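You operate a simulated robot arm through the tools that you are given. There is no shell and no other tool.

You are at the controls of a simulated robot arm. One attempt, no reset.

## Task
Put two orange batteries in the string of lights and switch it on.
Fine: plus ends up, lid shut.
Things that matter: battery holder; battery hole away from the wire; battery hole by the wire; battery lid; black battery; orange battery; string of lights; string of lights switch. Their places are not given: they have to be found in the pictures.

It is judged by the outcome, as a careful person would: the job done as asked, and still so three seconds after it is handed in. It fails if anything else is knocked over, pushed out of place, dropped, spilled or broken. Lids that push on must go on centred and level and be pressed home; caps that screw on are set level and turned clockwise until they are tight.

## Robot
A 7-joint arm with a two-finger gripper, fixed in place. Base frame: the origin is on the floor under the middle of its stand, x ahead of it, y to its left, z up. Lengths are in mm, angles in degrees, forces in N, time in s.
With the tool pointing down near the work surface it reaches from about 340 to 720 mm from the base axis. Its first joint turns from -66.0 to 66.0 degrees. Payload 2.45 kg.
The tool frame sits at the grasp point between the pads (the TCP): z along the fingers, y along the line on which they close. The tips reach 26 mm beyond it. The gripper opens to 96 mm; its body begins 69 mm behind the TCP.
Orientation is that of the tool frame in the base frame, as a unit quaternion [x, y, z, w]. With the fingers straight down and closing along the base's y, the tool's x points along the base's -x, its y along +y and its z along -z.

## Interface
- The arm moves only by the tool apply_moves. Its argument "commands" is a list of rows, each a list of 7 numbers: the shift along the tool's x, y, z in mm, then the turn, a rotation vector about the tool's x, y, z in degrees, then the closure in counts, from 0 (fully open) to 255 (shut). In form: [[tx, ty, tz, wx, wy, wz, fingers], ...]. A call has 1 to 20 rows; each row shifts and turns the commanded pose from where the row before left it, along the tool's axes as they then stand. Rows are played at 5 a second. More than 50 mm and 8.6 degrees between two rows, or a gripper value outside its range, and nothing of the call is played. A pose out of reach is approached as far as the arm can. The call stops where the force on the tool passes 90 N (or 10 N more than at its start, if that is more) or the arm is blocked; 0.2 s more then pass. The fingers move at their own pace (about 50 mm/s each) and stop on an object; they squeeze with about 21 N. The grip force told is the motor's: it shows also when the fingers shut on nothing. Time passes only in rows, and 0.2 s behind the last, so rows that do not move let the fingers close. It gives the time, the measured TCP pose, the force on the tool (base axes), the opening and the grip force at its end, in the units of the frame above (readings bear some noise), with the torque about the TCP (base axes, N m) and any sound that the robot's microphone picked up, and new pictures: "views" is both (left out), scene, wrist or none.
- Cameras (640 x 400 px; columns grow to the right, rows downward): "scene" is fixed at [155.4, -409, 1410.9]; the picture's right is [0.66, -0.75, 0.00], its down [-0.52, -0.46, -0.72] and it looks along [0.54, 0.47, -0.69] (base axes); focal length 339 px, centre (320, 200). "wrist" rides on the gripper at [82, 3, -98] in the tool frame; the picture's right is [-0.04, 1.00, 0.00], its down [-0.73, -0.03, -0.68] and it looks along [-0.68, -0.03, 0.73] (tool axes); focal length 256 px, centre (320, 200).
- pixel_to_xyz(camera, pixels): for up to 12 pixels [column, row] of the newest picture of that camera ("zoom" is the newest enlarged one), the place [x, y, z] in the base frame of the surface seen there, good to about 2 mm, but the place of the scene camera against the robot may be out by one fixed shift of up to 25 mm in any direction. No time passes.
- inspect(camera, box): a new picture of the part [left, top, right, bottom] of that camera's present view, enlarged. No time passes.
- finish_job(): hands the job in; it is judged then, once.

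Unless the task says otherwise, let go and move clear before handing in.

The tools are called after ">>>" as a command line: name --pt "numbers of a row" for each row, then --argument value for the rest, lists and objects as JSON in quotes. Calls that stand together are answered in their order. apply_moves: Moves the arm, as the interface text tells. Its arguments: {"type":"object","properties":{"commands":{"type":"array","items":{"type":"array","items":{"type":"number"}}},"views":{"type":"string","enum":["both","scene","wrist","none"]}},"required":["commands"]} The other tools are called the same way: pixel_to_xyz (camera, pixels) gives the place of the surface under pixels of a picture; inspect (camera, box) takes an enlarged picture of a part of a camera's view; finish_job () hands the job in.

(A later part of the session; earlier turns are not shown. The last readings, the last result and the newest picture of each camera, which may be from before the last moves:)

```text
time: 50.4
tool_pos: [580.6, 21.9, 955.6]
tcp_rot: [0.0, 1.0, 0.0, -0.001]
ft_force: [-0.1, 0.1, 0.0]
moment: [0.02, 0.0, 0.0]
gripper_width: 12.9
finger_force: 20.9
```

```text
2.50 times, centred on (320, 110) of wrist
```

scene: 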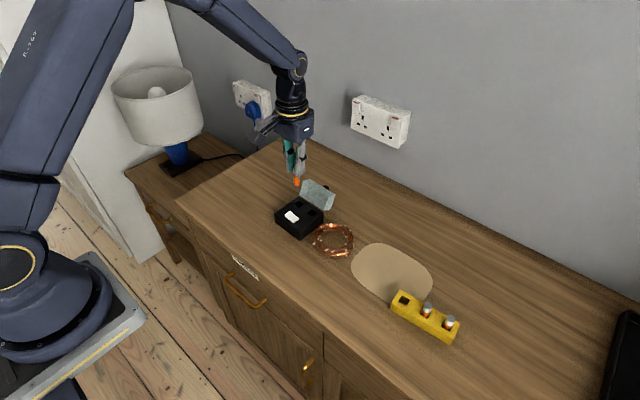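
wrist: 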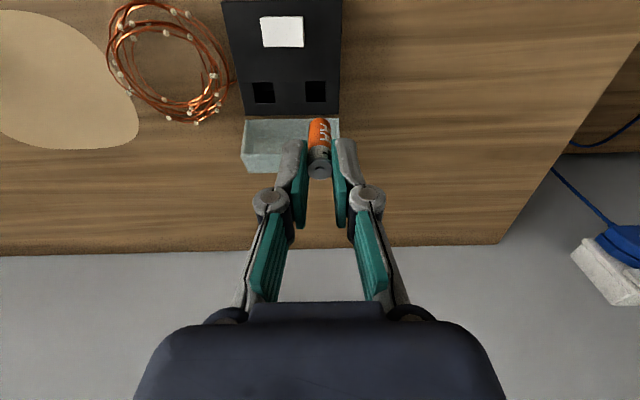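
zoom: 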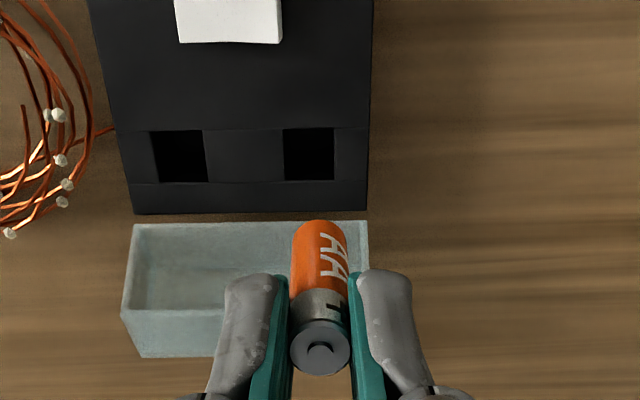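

The battery hangs above the box with the target hole at wrist (316,92). I'll measure the hole rim and battery again from this view.

>>> pixel_to_xyz --camera "wrist" --pixels '[[303, 91], [328, 91], [316, 79], [316, 104], [250, 92], [277, 92], [264, 80], [264, 105], [319, 165], [319, 122], [311, 128], [328, 128]]'

>>> inspect --camera "wrist" --box '[240, 70, 350, 130]'

```text
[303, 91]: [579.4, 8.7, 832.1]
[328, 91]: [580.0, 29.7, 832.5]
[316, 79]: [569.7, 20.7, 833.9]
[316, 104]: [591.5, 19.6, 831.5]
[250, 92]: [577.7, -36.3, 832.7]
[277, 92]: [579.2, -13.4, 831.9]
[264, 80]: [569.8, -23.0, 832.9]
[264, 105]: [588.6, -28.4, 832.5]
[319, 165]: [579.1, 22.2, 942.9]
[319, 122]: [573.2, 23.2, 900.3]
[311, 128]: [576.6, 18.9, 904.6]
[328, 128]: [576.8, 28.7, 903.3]
```

```text
5.82 times, centred on (295, 100) of wrist
```

zoom: 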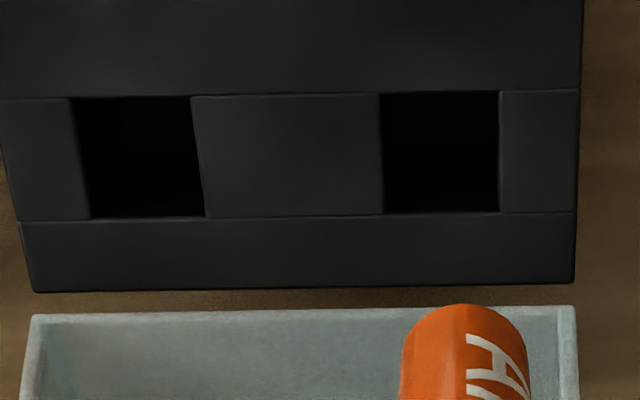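

The target hole centre measures (580.6,19.6) while the battery appears near y≈22–23. I'll take a couple of stationary readings to average out the noise before correcting.

>>> apply_moves --pt "0 0 0 0 0 0 255" --views "none"

>>> apply_moves --pt "0 0 0 0 0 0 255" --views "none"

>>> apply_moves --pt "0 0 0 0 0 0 255" --views "wrist"

>>> pixel_to_xyz --camera "wrist" --pixels '[[319, 165], [319, 168], [319, 122], [319, 125], [319, 130], [319, 135], [303, 91], [328, 91], [303, 88], [328, 94], [303, 96], [328, 86]]'

```text
time: 50.8
tool_pos: [581.3, 21.6, 956.7]
tcp_rot: [0.0, 1.0, 0.0, 0.0]
ft_force: [-0.7, -0.8, -0.7]
moment: [-0.02, 0.0, -0.01]
gripper_width: 12.9
finger_force: 20.9
```

```text
time: 51.2
tool_pos: [580.7, 22.3, 956.0]
tcp_rot: [0.0, 1.0, 0.0, -0.001]
ft_force: [-0.5, -0.1, -0.2]
moment: [0.01, 0.0, 0.01]
gripper_width: 13.0
finger_force: 20.8
```

```text
time: 51.6
tool_pos: [581.3, 21.0, 957.3]
tcp_rot: [0.001, 1.0, 0.0, 0.0]
ft_force: [0.3, 0.9, -0.3]
moment: [-0.03, 0.01, -0.04]
gripper_width: 12.9
finger_force: 21.3
```

wrist: 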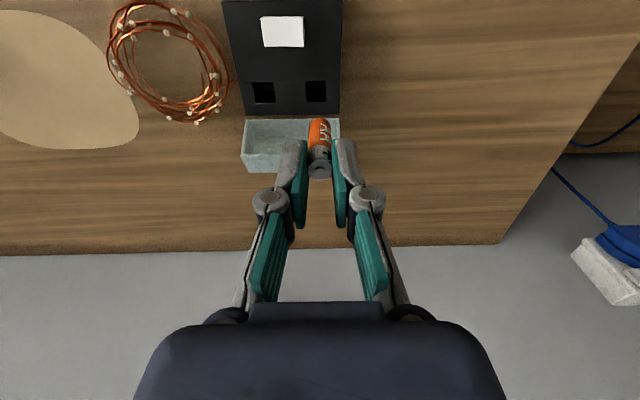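

```text
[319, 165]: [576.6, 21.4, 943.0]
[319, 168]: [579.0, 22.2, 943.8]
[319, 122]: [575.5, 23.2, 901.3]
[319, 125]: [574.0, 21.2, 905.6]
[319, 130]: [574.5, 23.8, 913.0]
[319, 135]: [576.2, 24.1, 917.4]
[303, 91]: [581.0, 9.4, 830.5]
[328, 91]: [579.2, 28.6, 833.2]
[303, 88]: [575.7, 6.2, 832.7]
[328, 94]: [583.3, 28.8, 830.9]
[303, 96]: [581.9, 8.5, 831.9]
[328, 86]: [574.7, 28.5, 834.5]
```

The averaged TCP is (581.0,21.7) and the hole sits roughly 3 mm toward -y from it. I'll shift by -3.2 mm in y and -0.6 mm in x, then lower until the battery's foot is just above the box.

>>> apply_moves --pt "0.6 -3.2 0 0 0 0 255" --pt "0 0 20 0 0 0 255" --pt "0 0 20 0 0 0 255" --pt "0 0 14 0 0 0 255" --pt "0 0 0 0 0 0 255" --pt "0 0 0 0 0 0 255" --views "both"

>>> inspect --camera "wrist" --box '[250, 60, 380, 190]'

>>> inspect --camera "scene" --box '[275, 165, 345, 235]'

```text
time: 53.0
tool_pos: [580.0, 17.6, 902.2]
tcp_rot: [0.0, 1.0, 0.0, 0.0]
ft_force: [-0.9, 0.2, -0.4]
moment: [0.0, 0.01, -0.01]
gripper_width: 12.9
finger_force: 21.2
```

scene: 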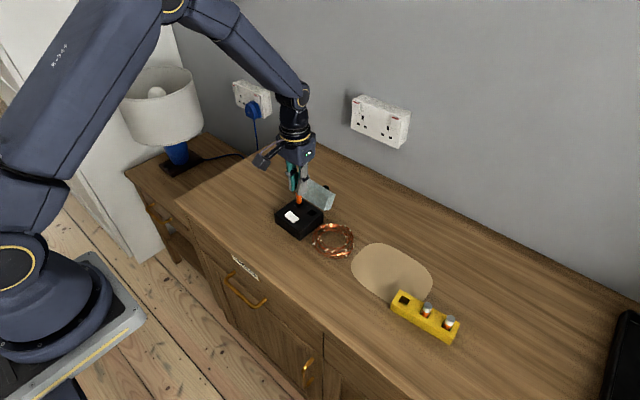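
wrist: 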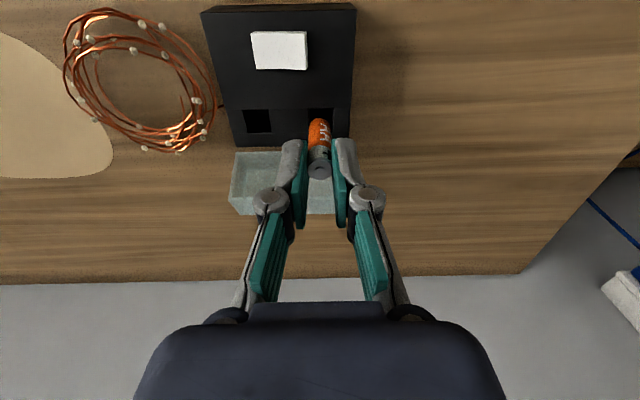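

```text
3.08 times, centred on (315, 125) of wrist
```

zoom: 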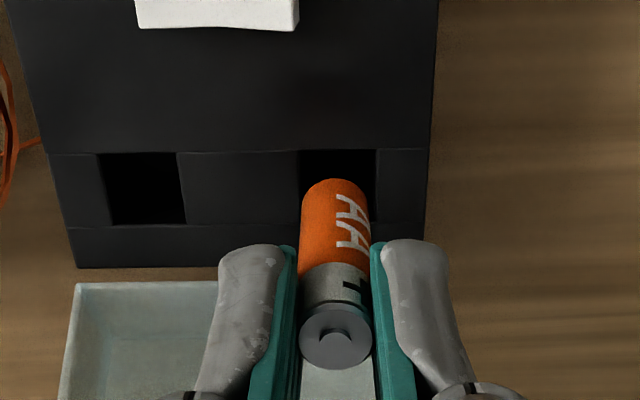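

```text
5.71 times, centred on (310, 200) of scene
```

zoom: 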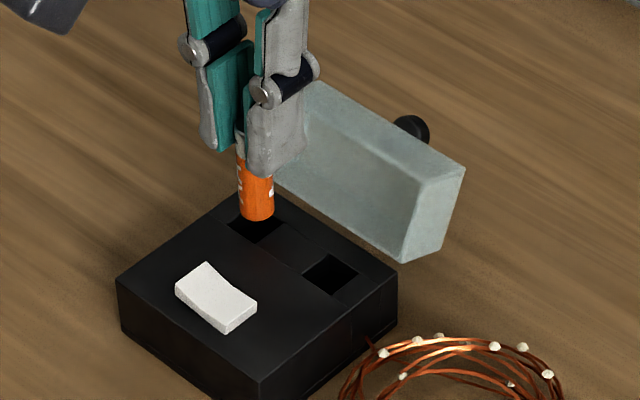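

Projecting the view, the hole centre is about 1 mm toward -x and 0.5 mm toward +y from the battery axis. I'll correct that and lower 12 mm gently, watching the force.

>>> apply_moves --pt "1.0 0.5 0 0 0 0 255" --pt "0 0 4 0 0 0 255" --pt "0 0 4 0 0 0 255" --pt "0 0 4 0 0 0 255" --pt "0 0 0 0 0 0 255" --views "both"

>>> inspect --camera "wrist" --box '[250, 60, 380, 190]'

>>> inspect --camera "scene" --box '[275, 165, 345, 235]'

```text
time: 54.2
tool_pos: [580.4, 19.1, 890.7]
tcp_rot: [0.0, 1.0, 0.0, 0.0]
ft_force: [-0.8, 0.4, -0.4]
moment: [0.0, 0.01, -0.02]
gripper_width: 13.2
finger_force: 21.0
```

scene: 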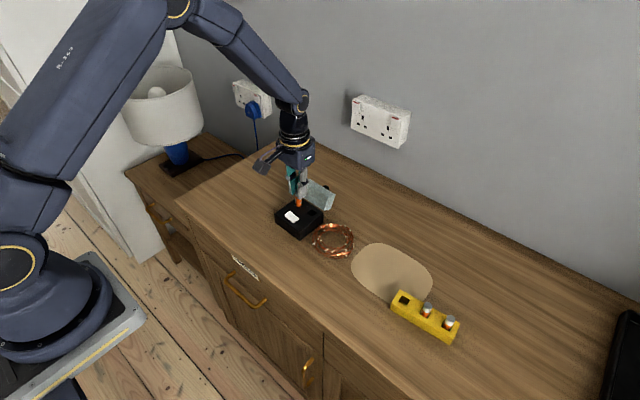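
wrist: 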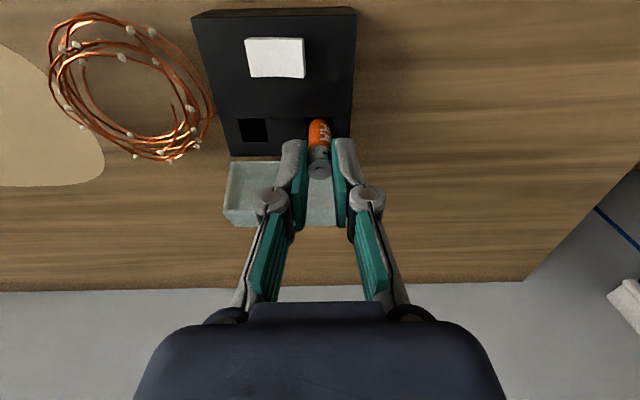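

```text
3.08 times, centred on (315, 125) of wrist
```

zoom: 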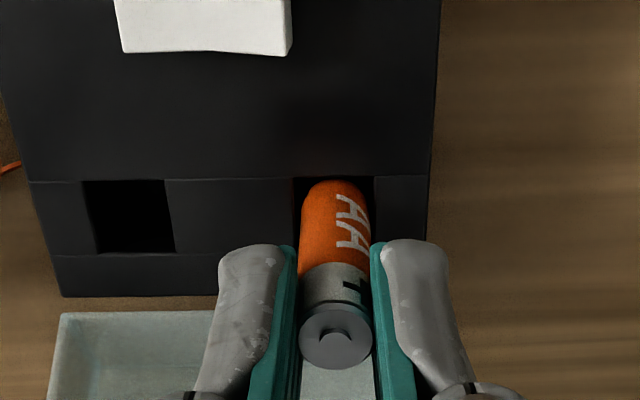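

```text
5.71 times, centred on (310, 200) of scene
```

zoom: 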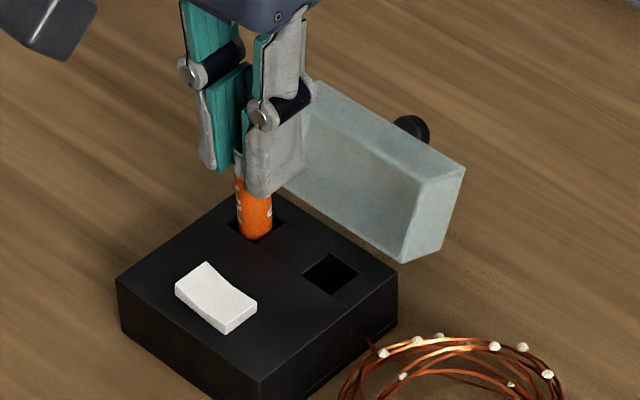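

The battery foot has entered the hole with no contact and looks centred. I'll continue down another 16 mm.

>>> apply_moves --pt "0.4 0 4 0 0 0 255" --pt "0 0 4 0 0 0 255" --pt "0 0 4 0 0 0 255" --pt "0 0 4 0 0 0 255" --pt "0 0 0 0 0 0 255" --views "wrist"

>>> inspect --camera "scene" --box '[275, 165, 345, 235]'

```text
time: 55.4
tool_pos: [579.1, 16.3, 874.6]
tcp_rot: [0.0, 1.0, -0.001, 0.0]
ft_force: [0.8, -0.4, 0.0]
moment: [-0.01, 0.01, -0.01]
gripper_width: 12.7
finger_force: 21.3
```

wrist: 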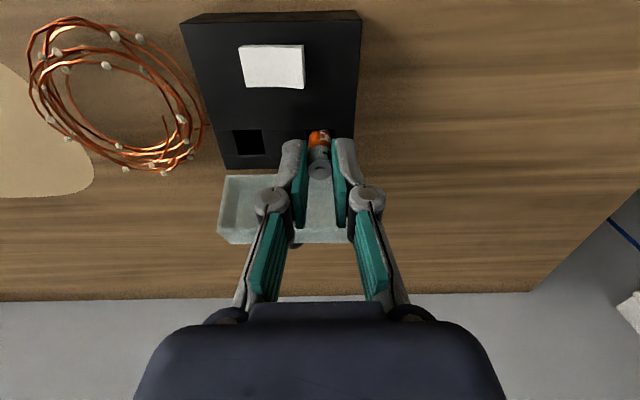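

```text
5.71 times, centred on (310, 200) of scene
```

zoom: 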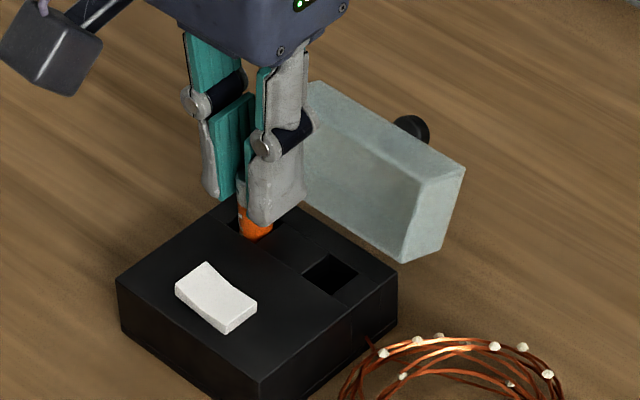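

No force yet; the battery foot should be near z≈812. I'll lower in small steps toward the hole floor, keeping the fingertips above the box top.

>>> apply_moves --pt "0 0 3 0 0 0 255" --pt "0 0 3 0 0 0 255" --pt "0 0 2 0 0 0 255" --pt "0 0 2 0 0 0 255" --pt "0 0 0 0 0 0 255" --views "wrist"

>>> inspect --camera "wrist" --box '[250, 80, 380, 200]'

>>> inspect --camera "scene" --box '[275, 165, 345, 235]'

```text
time: 56.6
tool_pos: [579.9, 18.2, 865.7]
tcp_rot: [0.0, 1.0, 0.0, 0.002]
ft_force: [-2.6, 0.8, 22.6]
moment: [0.01, 0.15, 0.0]
gripper_width: 13.0
finger_force: 21.2
```

wrist: 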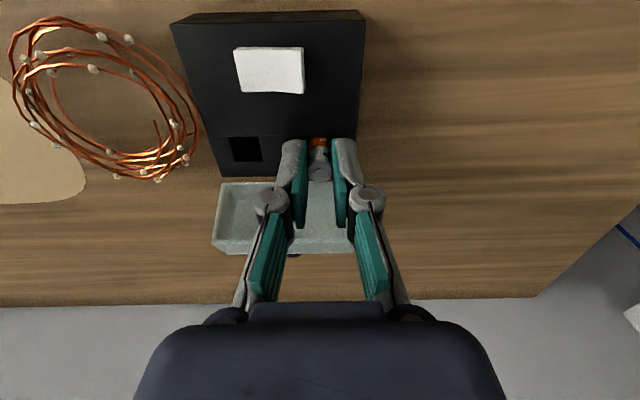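

```text
3.33 times, centred on (315, 140) of wrist
```

zoom: 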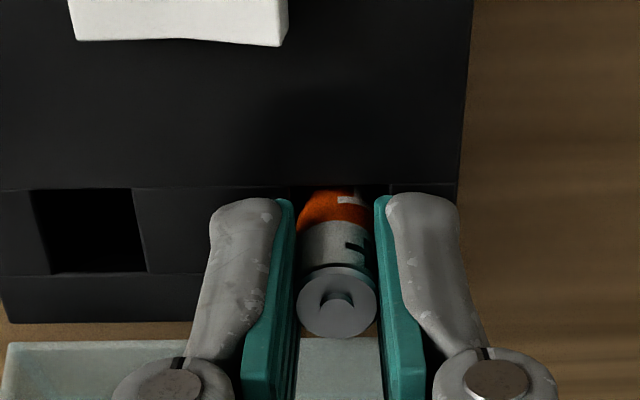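

```text
5.71 times, centred on (310, 200) of scene
```

zoom: 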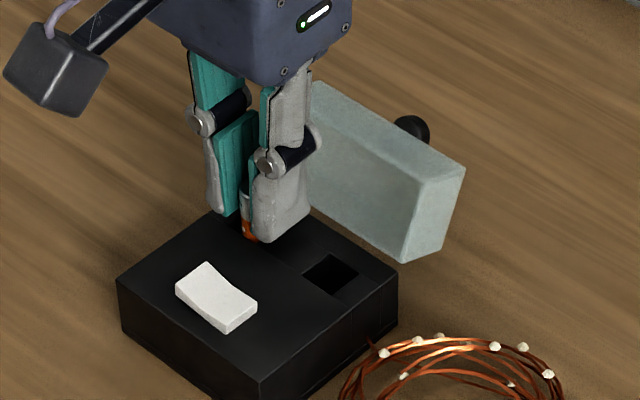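

The upward force of 22.6 N shows the battery has reached the floor of the hole. I'll relieve the pressure, open the fingers and rise.

>>> apply_moves --pt "0 0 -1.3 0 0 0 255" --pt "0 0 0 0 0 0 200" --pt "0 0 0 0 0 0 170" --pt "0 0 0 0 0 0 170" --pt "0 0 -20 0 0 0 170" --pt "0 0 -30 0 0 0 170" --pt "0 0 -40 0 0 0 170" --pt "0 0 0 0 0 0 170" --views "both"

>>> inspect --camera "wrist" --box '[240, 50, 370, 170]'

>>> inspect --camera "scene" --box '[275, 165, 345, 235]'

```text
time: 58.4
tool_pos: [582.0, 18.1, 957.1]
tcp_rot: [0.0, 1.0, 0.0, -0.001]
ft_force: [0.7, 0.0, 0.2]
moment: [0.0, 0.04, 0.02]
gripper_width: 31.9
finger_force: 0.0
```

scene: 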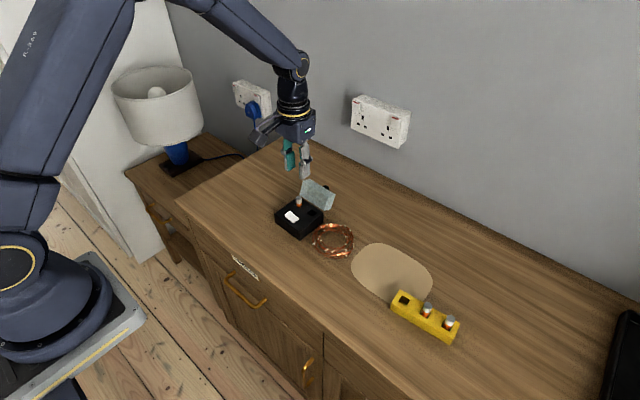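
wrist: 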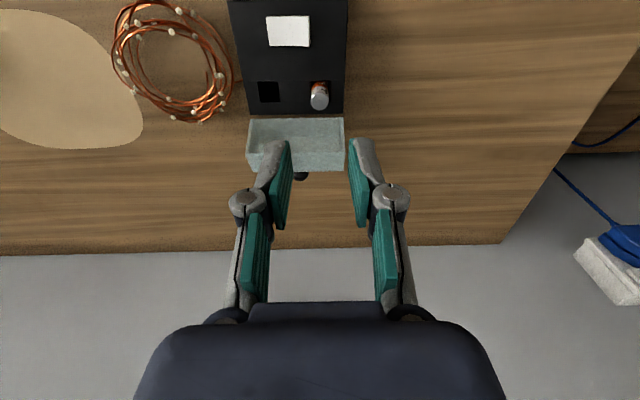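

```text
3.33 times, centred on (305, 110) of wrist
```

zoom: 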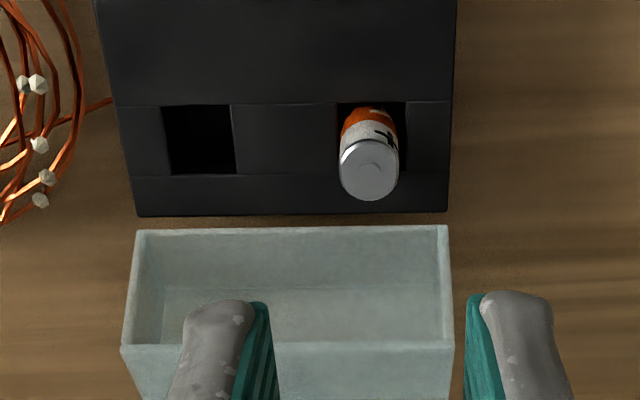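

```text
5.71 times, centred on (310, 200) of scene
```

zoom: 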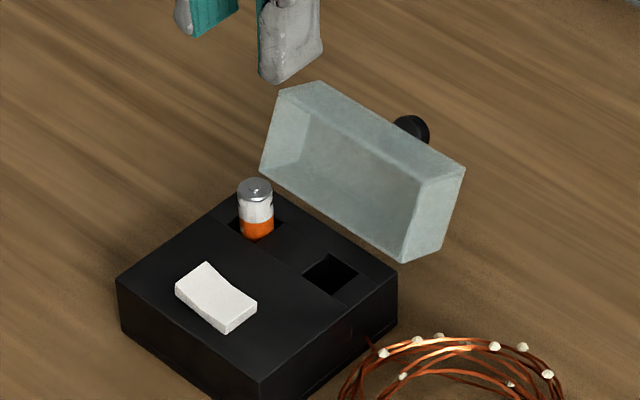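

The first battery stands in the hole, plus end up. Now I'll go back for the middle battery, at about (529.5,-348.7).

>>> apply_moves --pt "5.6 -40.8 0 0 0 0 175" --pt "5.6 -40.8 0 0 0 0 175" --pt "5.6 -40.8 0 0 0 0 175" --pt "5.6 -40.8 0 0 0 0 175" --pt "5.6 -40.8 0 0 0 0 175" --pt "5.6 -40.8 0 0 0 0 175" --pt "5.6 -40.8 0 0 0 0 175" --pt "5.6 -40.8 0 0 0 0 175" --pt "5.6 -40.8 0 0 0 0 175" --pt "0 0 25 0 0 0 175" --pt "0 0 22 0 0 0 175" --pt "0 0 0 0 0 0 175" --pt "0 0 0 0 0 0 175" --views "both"

>>> inspect --camera "wrist" --box '[270, 80, 370, 160]'

>>> pixel_to_xyz --camera "wrist" --pixels '[[310, 130], [315, 130], [320, 130], [325, 130], [318, 122], [318, 126], [318, 134], [318, 138]]'

```text
time: 61.2
tool_pos: [527.4, -348.6, 908.1]
tcp_rot: [0.0, 1.0, 0.0, 0.0]
ft_force: [0.0, -0.1, -0.6]
moment: [-0.01, 0.02, 0.02]
gripper_width: 30.4
finger_force: 0.0
```

scene: 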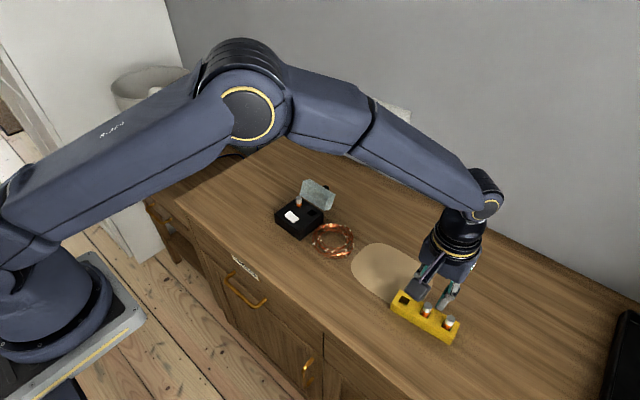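
wrist: 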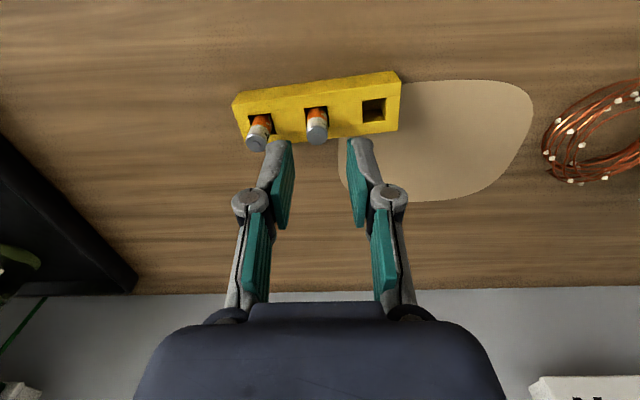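

```text
5.00 times, centred on (320, 120) of wrist
```

zoom: 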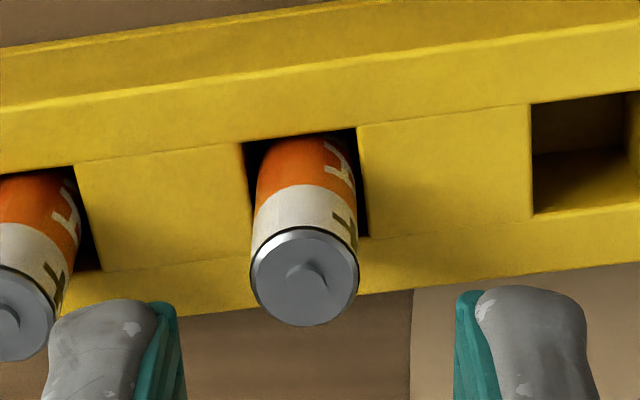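

```text
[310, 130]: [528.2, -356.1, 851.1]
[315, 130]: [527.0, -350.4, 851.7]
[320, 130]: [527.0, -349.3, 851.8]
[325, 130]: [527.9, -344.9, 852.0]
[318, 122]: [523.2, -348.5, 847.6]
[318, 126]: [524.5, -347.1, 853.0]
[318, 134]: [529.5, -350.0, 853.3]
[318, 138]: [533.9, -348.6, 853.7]
```

The battery's cap is centred at wrist (317,135), i.e. about (530.4,-350.8): 2.8 mm in +x and 2.2 mm in -y from the TCP. I'll correct and descend to grip height.

>>> apply_moves --pt "-2.8 -2.2 0 0 0 0 175" --pt "0 0 20 0 0 0 175" --pt "0 0 15 0 0 0 175" --pt "0 0 8 0 0 0 175" --pt "0 0 0 0 0 0 175" --views "wrist"

>>> inspect --camera "wrist" --box '[240, 80, 400, 220]'

```text
time: 62.4
tool_pos: [532.2, -352.0, 867.2]
tcp_rot: [0.0, 1.0, 0.001, 0.001]
ft_force: [-0.8, -0.5, -0.4]
moment: [0.02, -0.01, 0.01]
gripper_width: 30.1
finger_force: 0.0
```

wrist: 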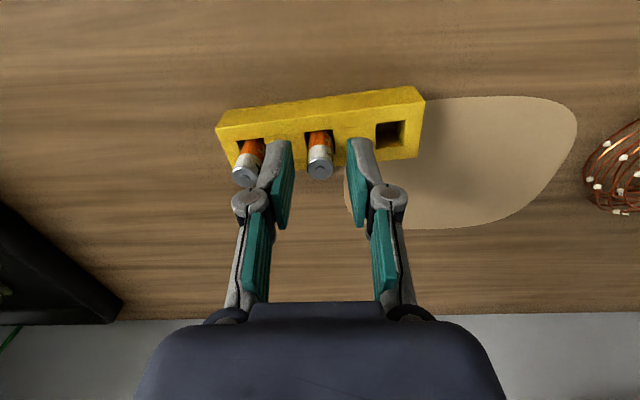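

```text
2.86 times, centred on (320, 150) of wrist
```

zoom: 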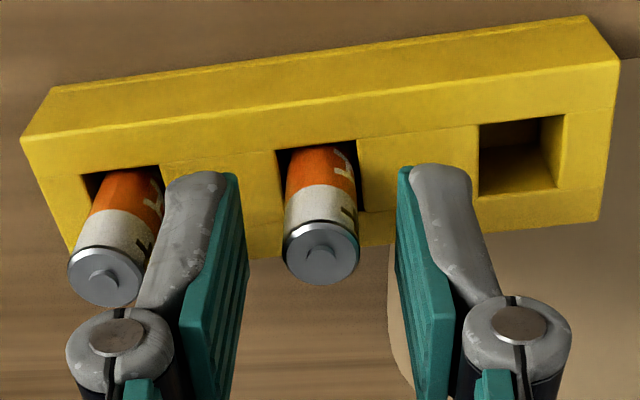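

The battery sits centred between the pads and nothing is touched. I'll close and lift.

>>> apply_moves --pt "0 0 0 0 0 0 215" --pt "0 0 0 0 0 0 255" --pt "0 0 0 0 0 0 255" --pt "0 0 0 0 0 0 255" --pt "0 0 -5 0 0 0 255" --pt "0 0 -10 0 0 0 255" --pt "0 0 -20 0 0 0 255" --pt "0 0 -25 0 0 0 255" --pt "0 0 -30 0 0 0 255" --pt "0 0 0 0 0 0 255" --views "both"

>>> inspect --camera "wrist" --box '[220, 40, 420, 200]'

```text
time: 64.6
tool_pos: [533.2, -350.4, 955.5]
tcp_rot: [0.0, 1.0, 0.0, -0.001]
ft_force: [0.2, 0.3, -0.7]
moment: [0.04, 0.0, 0.0]
gripper_width: 12.8
finger_force: 21.1
```

scene: 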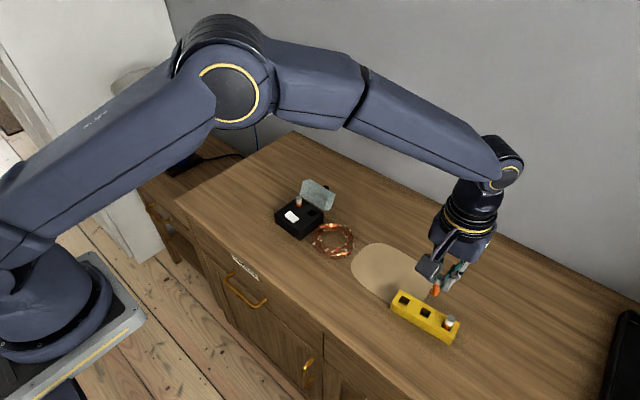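
wrist: 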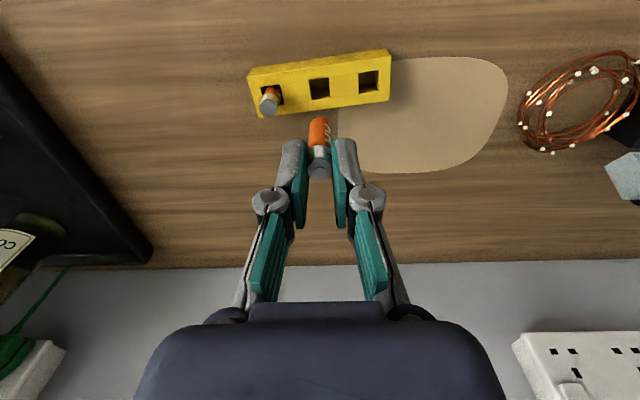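

```text
2.50 times, centred on (320, 120) of wrist
```

zoom: 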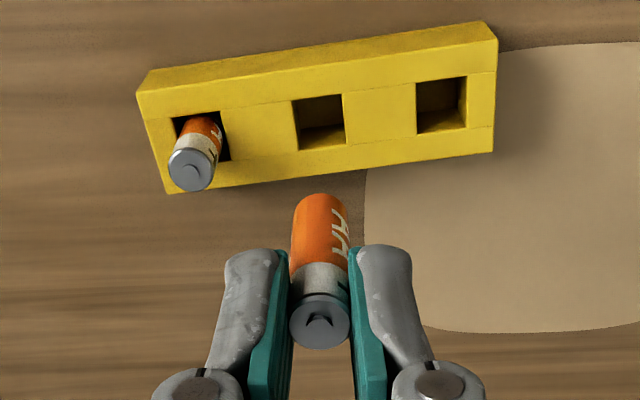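

The second battery is out, and the third one was left undisturbed. I'll carry this one to above the hole by the wire.

>>> apply_moves --pt "-5.75 40.6 0 0 0 0 255" --pt "-5.75 40.6 0 0 0 0 255" --pt "-5.75 40.6 0 0 0 0 255" --pt "-5.75 40.6 0 0 0 0 255" --pt "-5.75 40.6 0 0 0 0 255" --pt "-5.75 40.6 0 0 0 0 255" --pt "-5.75 40.6 0 0 0 0 255" --pt "-5.75 40.6 0 0 0 0 255" --pt "0 0 0 0 0 0 255" --pt "0 0 25 0 0 0 255" --pt "0 0 20 0 0 0 255" --pt "0 0 0 0 0 0 255" --pt "0 0 0 0 0 0 255" --views "both"

>>> inspect --camera "wrist" --box '[270, 60, 400, 190]'

>>> inspect --camera "scene" --box '[275, 165, 345, 235]'

```text
time: 67.4
tool_pos: [578.1, -26.0, 911.2]
tcp_rot: [0.0, 1.0, 0.0, 0.0]
ft_force: [-0.3, 0.9, -0.4]
moment: [0.0, -0.03, 0.02]
gripper_width: 13.1
finger_force: 21.1
```

scene: 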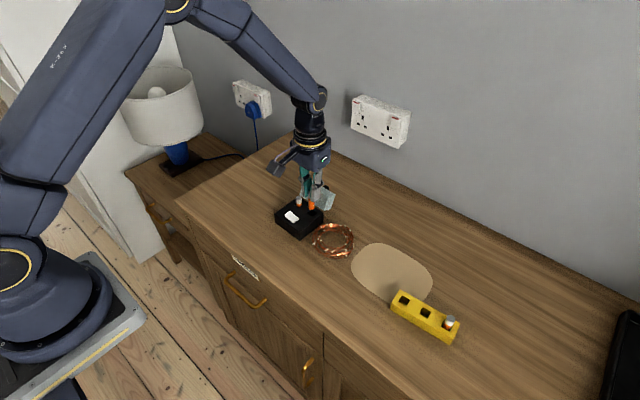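
wrist: 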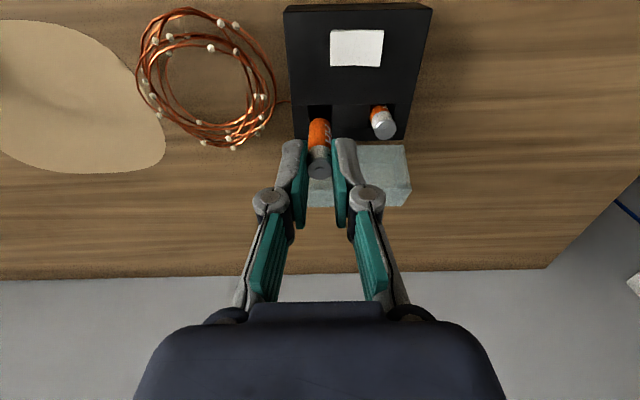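

```text
3.08 times, centred on (335, 125) of wrist
```

zoom: 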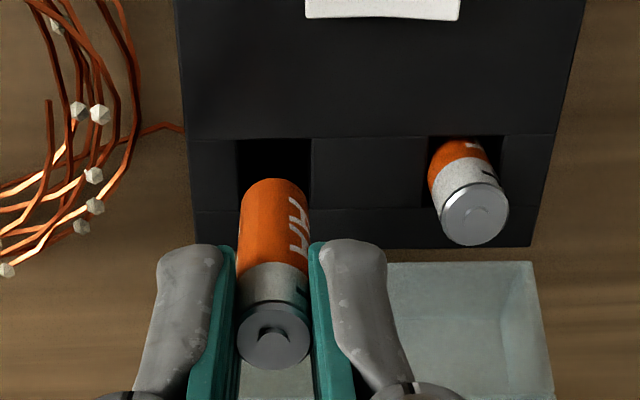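

```text
5.71 times, centred on (310, 200) of scene
```

zoom: 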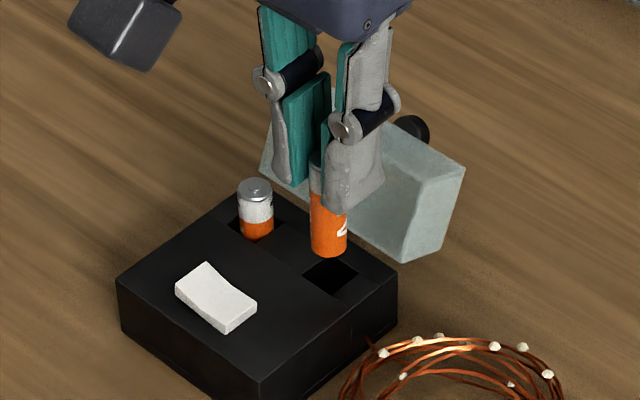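

The hole by the wire is within about 0.3 mm of the battery axis. I'll lower 24 mm into it, watching the force.

>>> apply_moves --pt "-0.3 0.1 5 0 0 0 255" --pt "0 0 5 0 0 0 255" --pt "0 0 5 0 0 0 255" --pt "0 0 4 0 0 0 255" --pt "0 0 4 0 0 0 255" --pt "0 0 0 0 0 0 255" --views "wrist"

>>> inspect --camera "wrist" --box '[270, 60, 400, 190]'

>>> inspect --camera "scene" --box '[275, 165, 345, 235]'

```text
time: 68.8
tool_pos: [578.6, -26.0, 888.1]
tcp_rot: [-0.001, 1.0, 0.0, 0.0]
ft_force: [0.4, 0.4, -0.2]
moment: [0.0, 0.01, -0.01]
gripper_width: 13.0
finger_force: 20.9
```

wrist: 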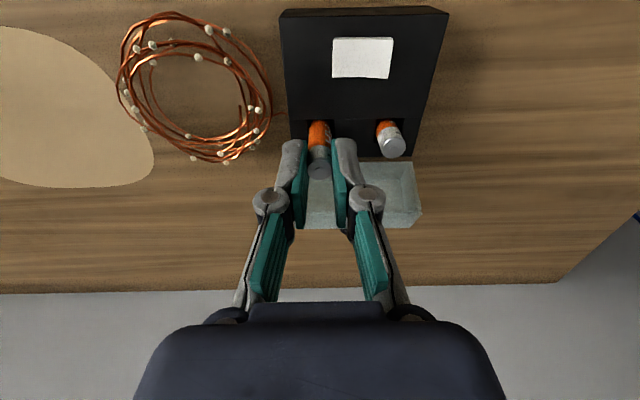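

```text
3.08 times, centred on (335, 125) of wrist
```

zoom: 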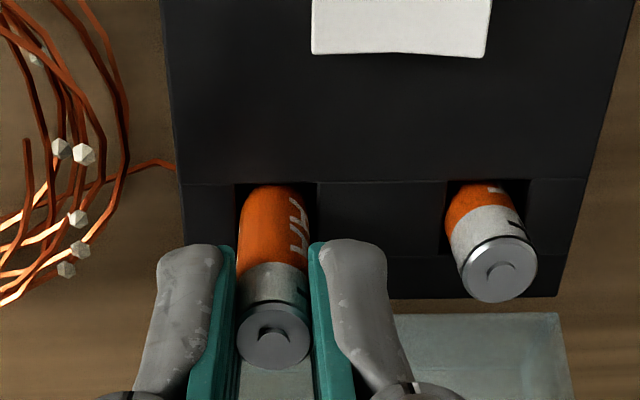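

```text
5.71 times, centred on (310, 200) of scene
```

zoom: 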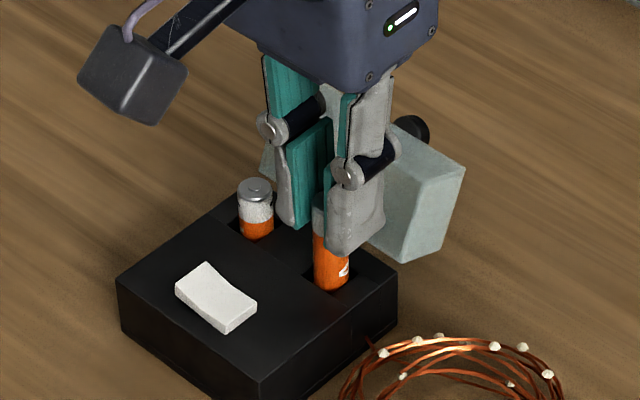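

The battery is entering the hole cleanly. I'll continue down in small steps to the floor.

>>> apply_moves --pt "0 0 5 0 0 0 255" --pt "0 0 5 0 0 0 255" --pt "0 0 4 0 0 0 255" --pt "0 0 3 0 0 0 255" --pt "0 0 2.5 0 0 0 255" --pt "0 0 2 0 0 0 255" --pt "0 0 0 0 0 0 255" --views "wrist"

>>> inspect --camera "scene" --box '[275, 165, 345, 235]'

```text
time: 70.4
tool_pos: [578.4, -26.8, 866.3]
tcp_rot: [-0.001, 1.0, 0.001, 0.0]
ft_force: [-2.8, -0.2, 10.7]
moment: [-0.05, 0.2, 0.01]
gripper_width: 13.0
finger_force: 20.8
```

wrist: 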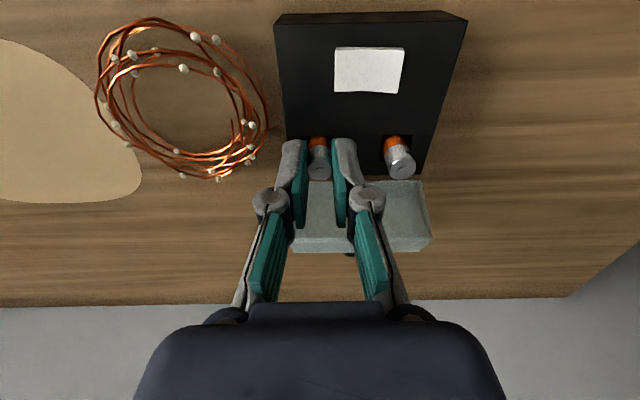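

```text
5.71 times, centred on (310, 200) of scene
```

zoom: 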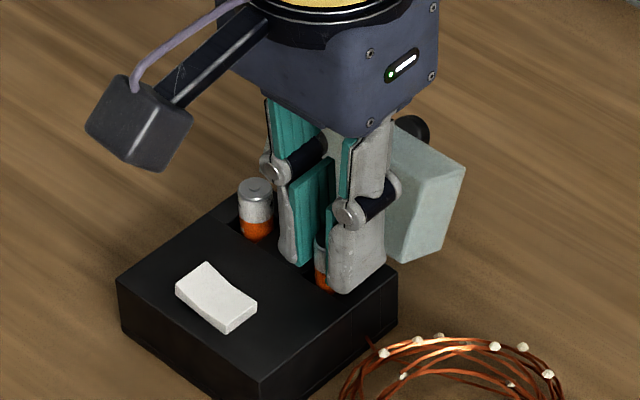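

Contact at 10.7 N at the same depth as the first battery, so it is seated. I'll release, opening only to about 30 mm, and rise.

>>> apply_moves --pt "0 0 -0.8 0 0 0 255" --pt "0 0 0 0 0 0 205" --pt "0 0 0 0 0 0 180" --pt "0 0 0 0 0 0 180" --pt "0 0 -20 0 0 0 180" --pt "0 0 -35 0 0 0 180" --pt "0 0 -45 0 0 0 180" --pt "0 0 0 0 0 0 180" --views "both"

>>> inspect --camera "wrist" --box '[270, 40, 400, 170]'

>>> inspect --camera "scene" --box '[275, 165, 345, 235]'

```text
time: 72.2
tool_pos: [578.9, -25.6, 969.9]
tcp_rot: [0.0, 1.0, 0.0, -0.001]
ft_force: [-0.1, 0.5, 0.1]
moment: [0.0, 0.06, 0.0]
gripper_width: 28.1
finger_force: 0.0
```

scene: 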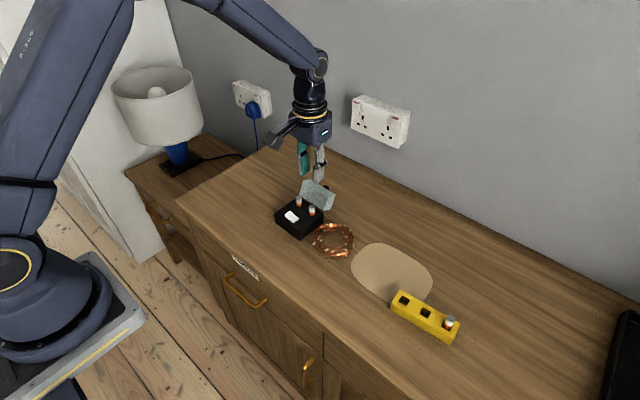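
wrist: 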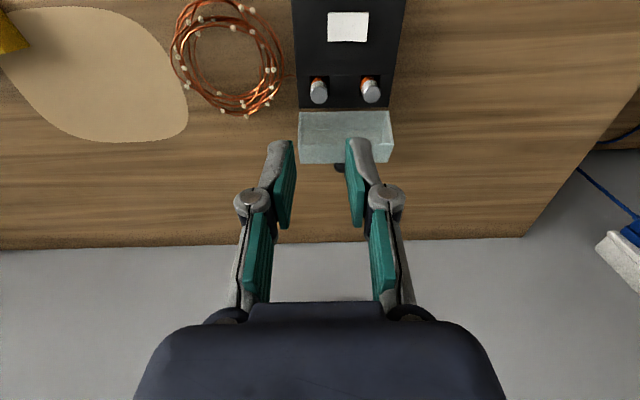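

```text
3.08 times, centred on (335, 105) of wrist
```

zoom: 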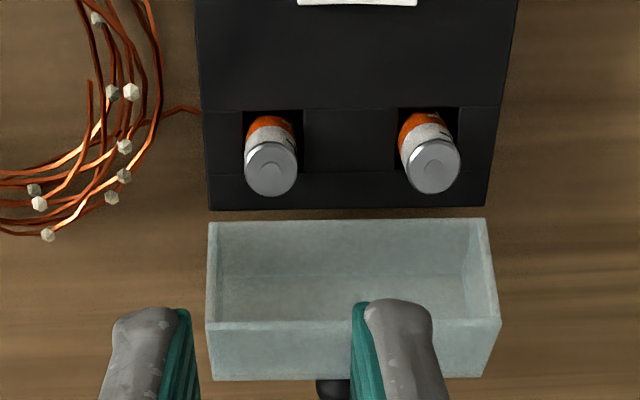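

```text
5.71 times, centred on (310, 200) of scene
```

zoom: 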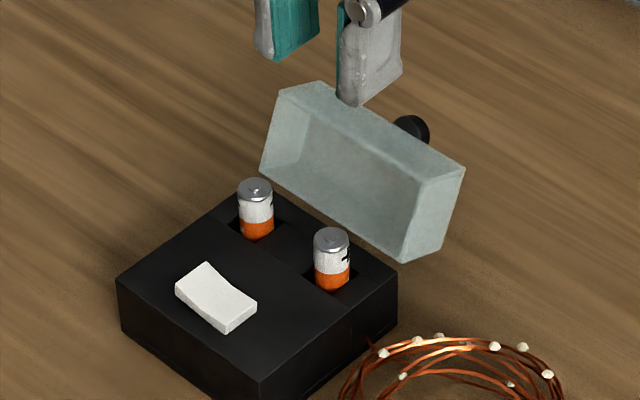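

Both batteries are seated, plus ends up, tops level. Next is closing the lid: I'll return to the pose behind the box where I released the knob, stopping first 45 mm above it.

>>> apply_moves --pt "-26.6 7.2 0 0 0 0 100" --pt "-26.6 7.2 0 0 0 0 100" --pt "-26.6 7.1 6.1 0 0 0 100" --pt "0 0 0 0 7.1 0 100" --pt "0 0 40 0 0 0 100" --pt "0 0 0 0 0 0 100" --pt "0 0 0 0 0 0 100" --views "both"

>>> inspect --camera "wrist" --box '[220, 40, 420, 200]'

>>> inspect --camera "scene" --box '[275, 155, 355, 235]'

```text
time: 73.8
tool_pos: [652.9, -7.7, 921.0]
tcp_rot: [-0.001, 0.998, 0.0, -0.063]
ft_force: [-0.2, 0.3, 0.5]
moment: [0.02, 0.03, 0.0]
gripper_width: 58.2
finger_force: 0.1
```

scene: 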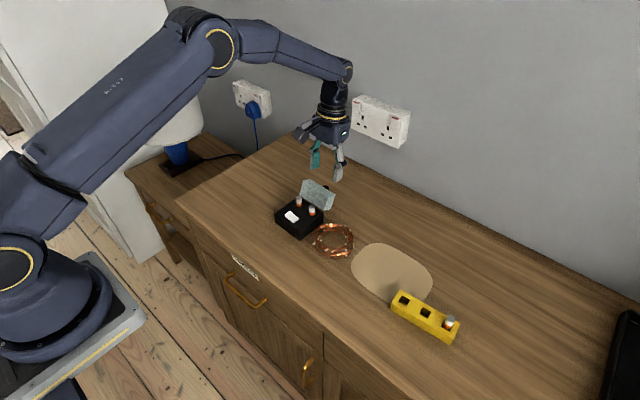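
wrist: 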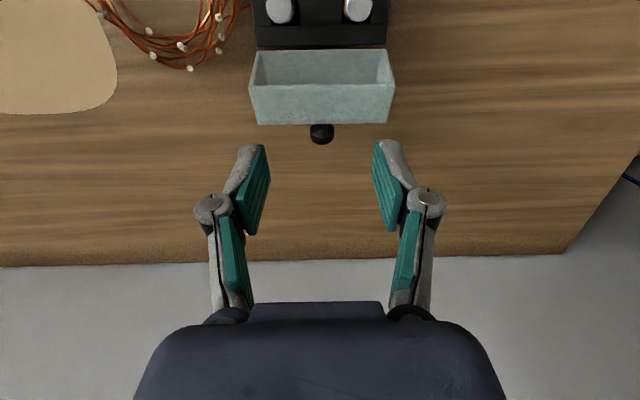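

```text
2.50 times, centred on (320, 120) of wrist
```

zoom: 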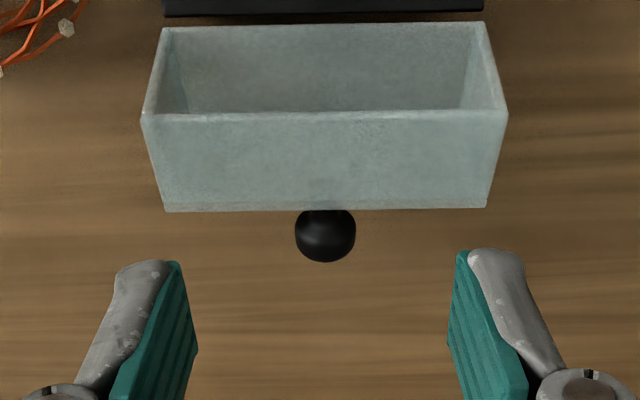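

```text
5.00 times, centred on (315, 195) of scene
```

zoom: 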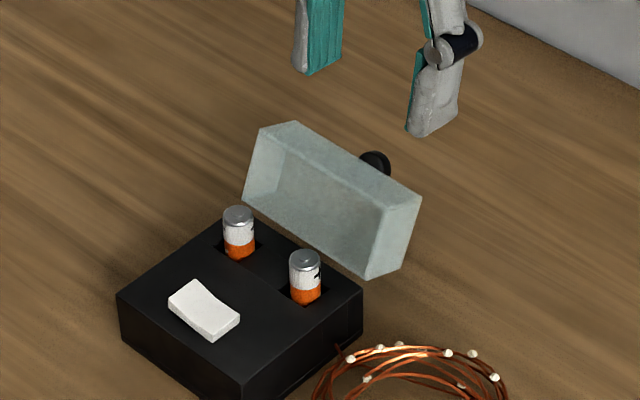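

The lid and knob are where I left them, with the knob centred between the open fingers. I'll descend the remaining 45 mm and close on the knob.

>>> apply_moves --pt "0 0 25 0 0 0 100" --pt "0 0 20 0 0 0 100" --pt "0 0 0 0 0 0 100" --pt "0 0 0 0 0 0 180" --pt "0 0 0 0 0 0 255" --pt "0 0 0 0 0 0 255" --pt "0 0 0 0 0 0 255" --pt "0 0 0 0 0 0 255" --views "both"

>>> inspect --camera "scene" --box '[275, 155, 355, 235]'

```text
time: 75.6
tool_pos: [654.4, -5.5, 884.8]
tcp_rot: [0.0, 0.999, 0.0, -0.05]
ft_force: [24.6, -0.5, 46.8]
moment: [0.03, 0.05, 0.09]
gripper_width: 6.0
finger_force: 21.4
```

scene: 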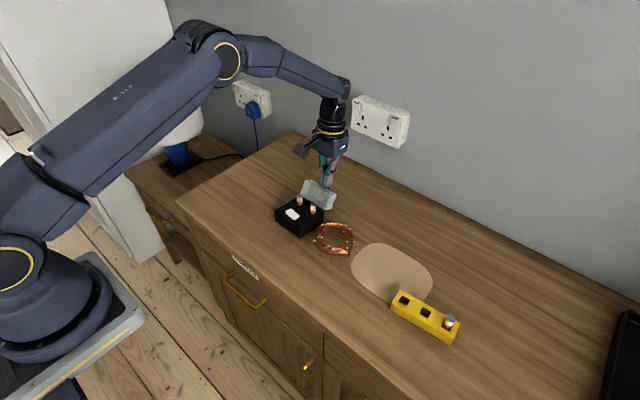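
wrist: 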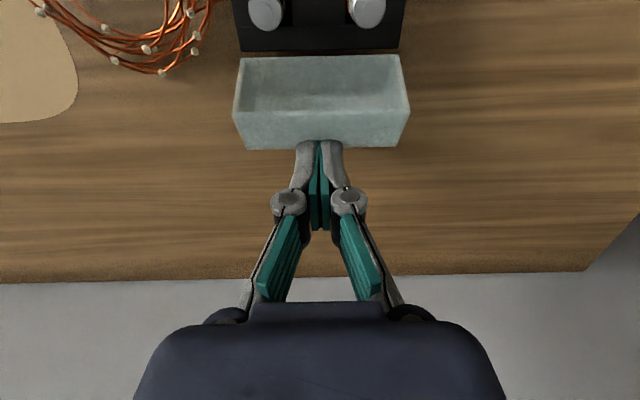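

```text
5.00 times, centred on (315, 195) of scene
```

zoom: 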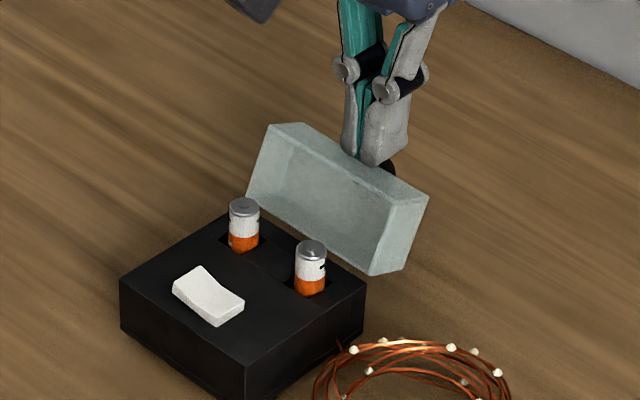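

Something went wrong: the fingers slid off the knob (width 6 mm) and the tool reads 47 N upward, pressing the lid back and tipping the box front slightly. I'll open the fingers at once to relieve it.

>>> apply_moves --pt "0 0 0 0 0 0 200" --pt "0 0 0 0 0 0 150" --pt "0 0 0 0 0 0 100" --pt "0 0 0 0 0 0 80" --views "both"

>>> inspect --camera "scene" --box '[275, 155, 355, 235]'

>>> inspect --camera "wrist" --box '[220, 0, 420, 200]'

```text
time: 76.6
tool_pos: [646.5, -5.2, 876.5]
tcp_rot: [0.0, 0.998, 0.0, -0.062]
ft_force: [4.1, -0.5, 5.6]
moment: [-0.05, 0.08, -0.01]
gripper_width: 67.9
finger_force: 0.0
```

scene: 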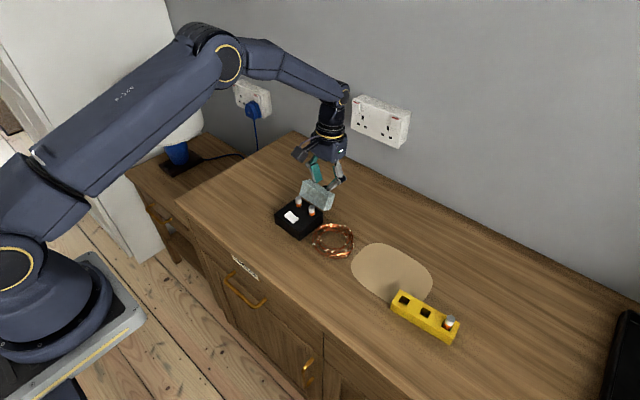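
wrist: 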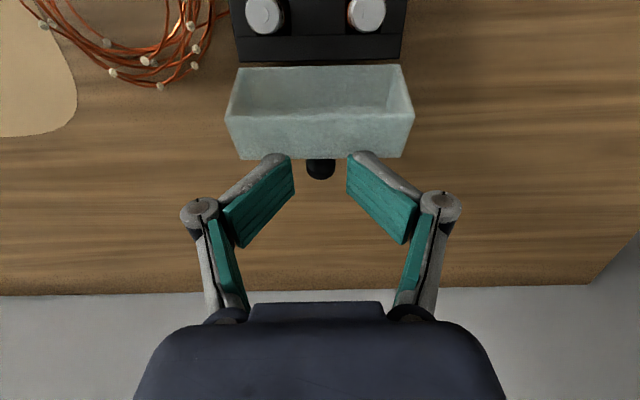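

```text
5.00 times, centred on (315, 195) of scene
```

zoom: 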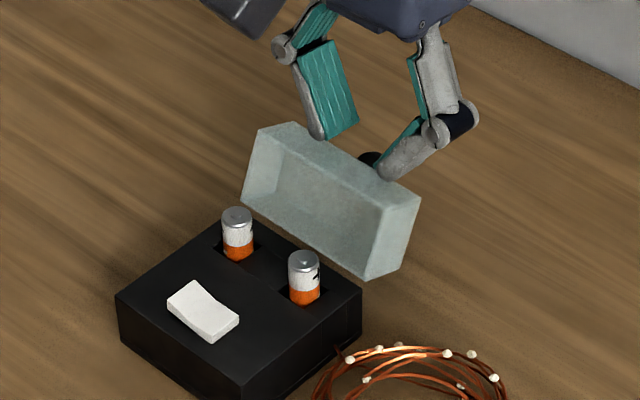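

```text
2.00 times, centred on (320, 100) of wrist
```

zoom: 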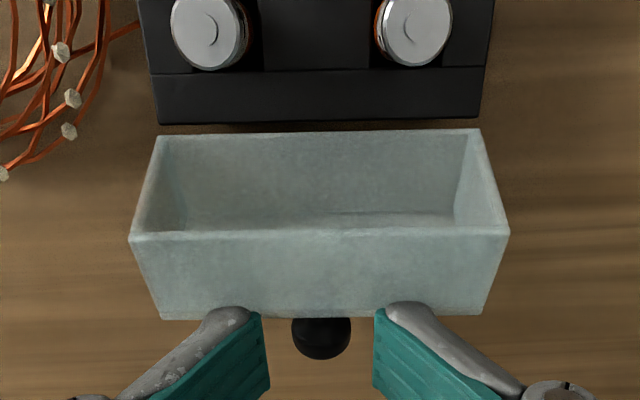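

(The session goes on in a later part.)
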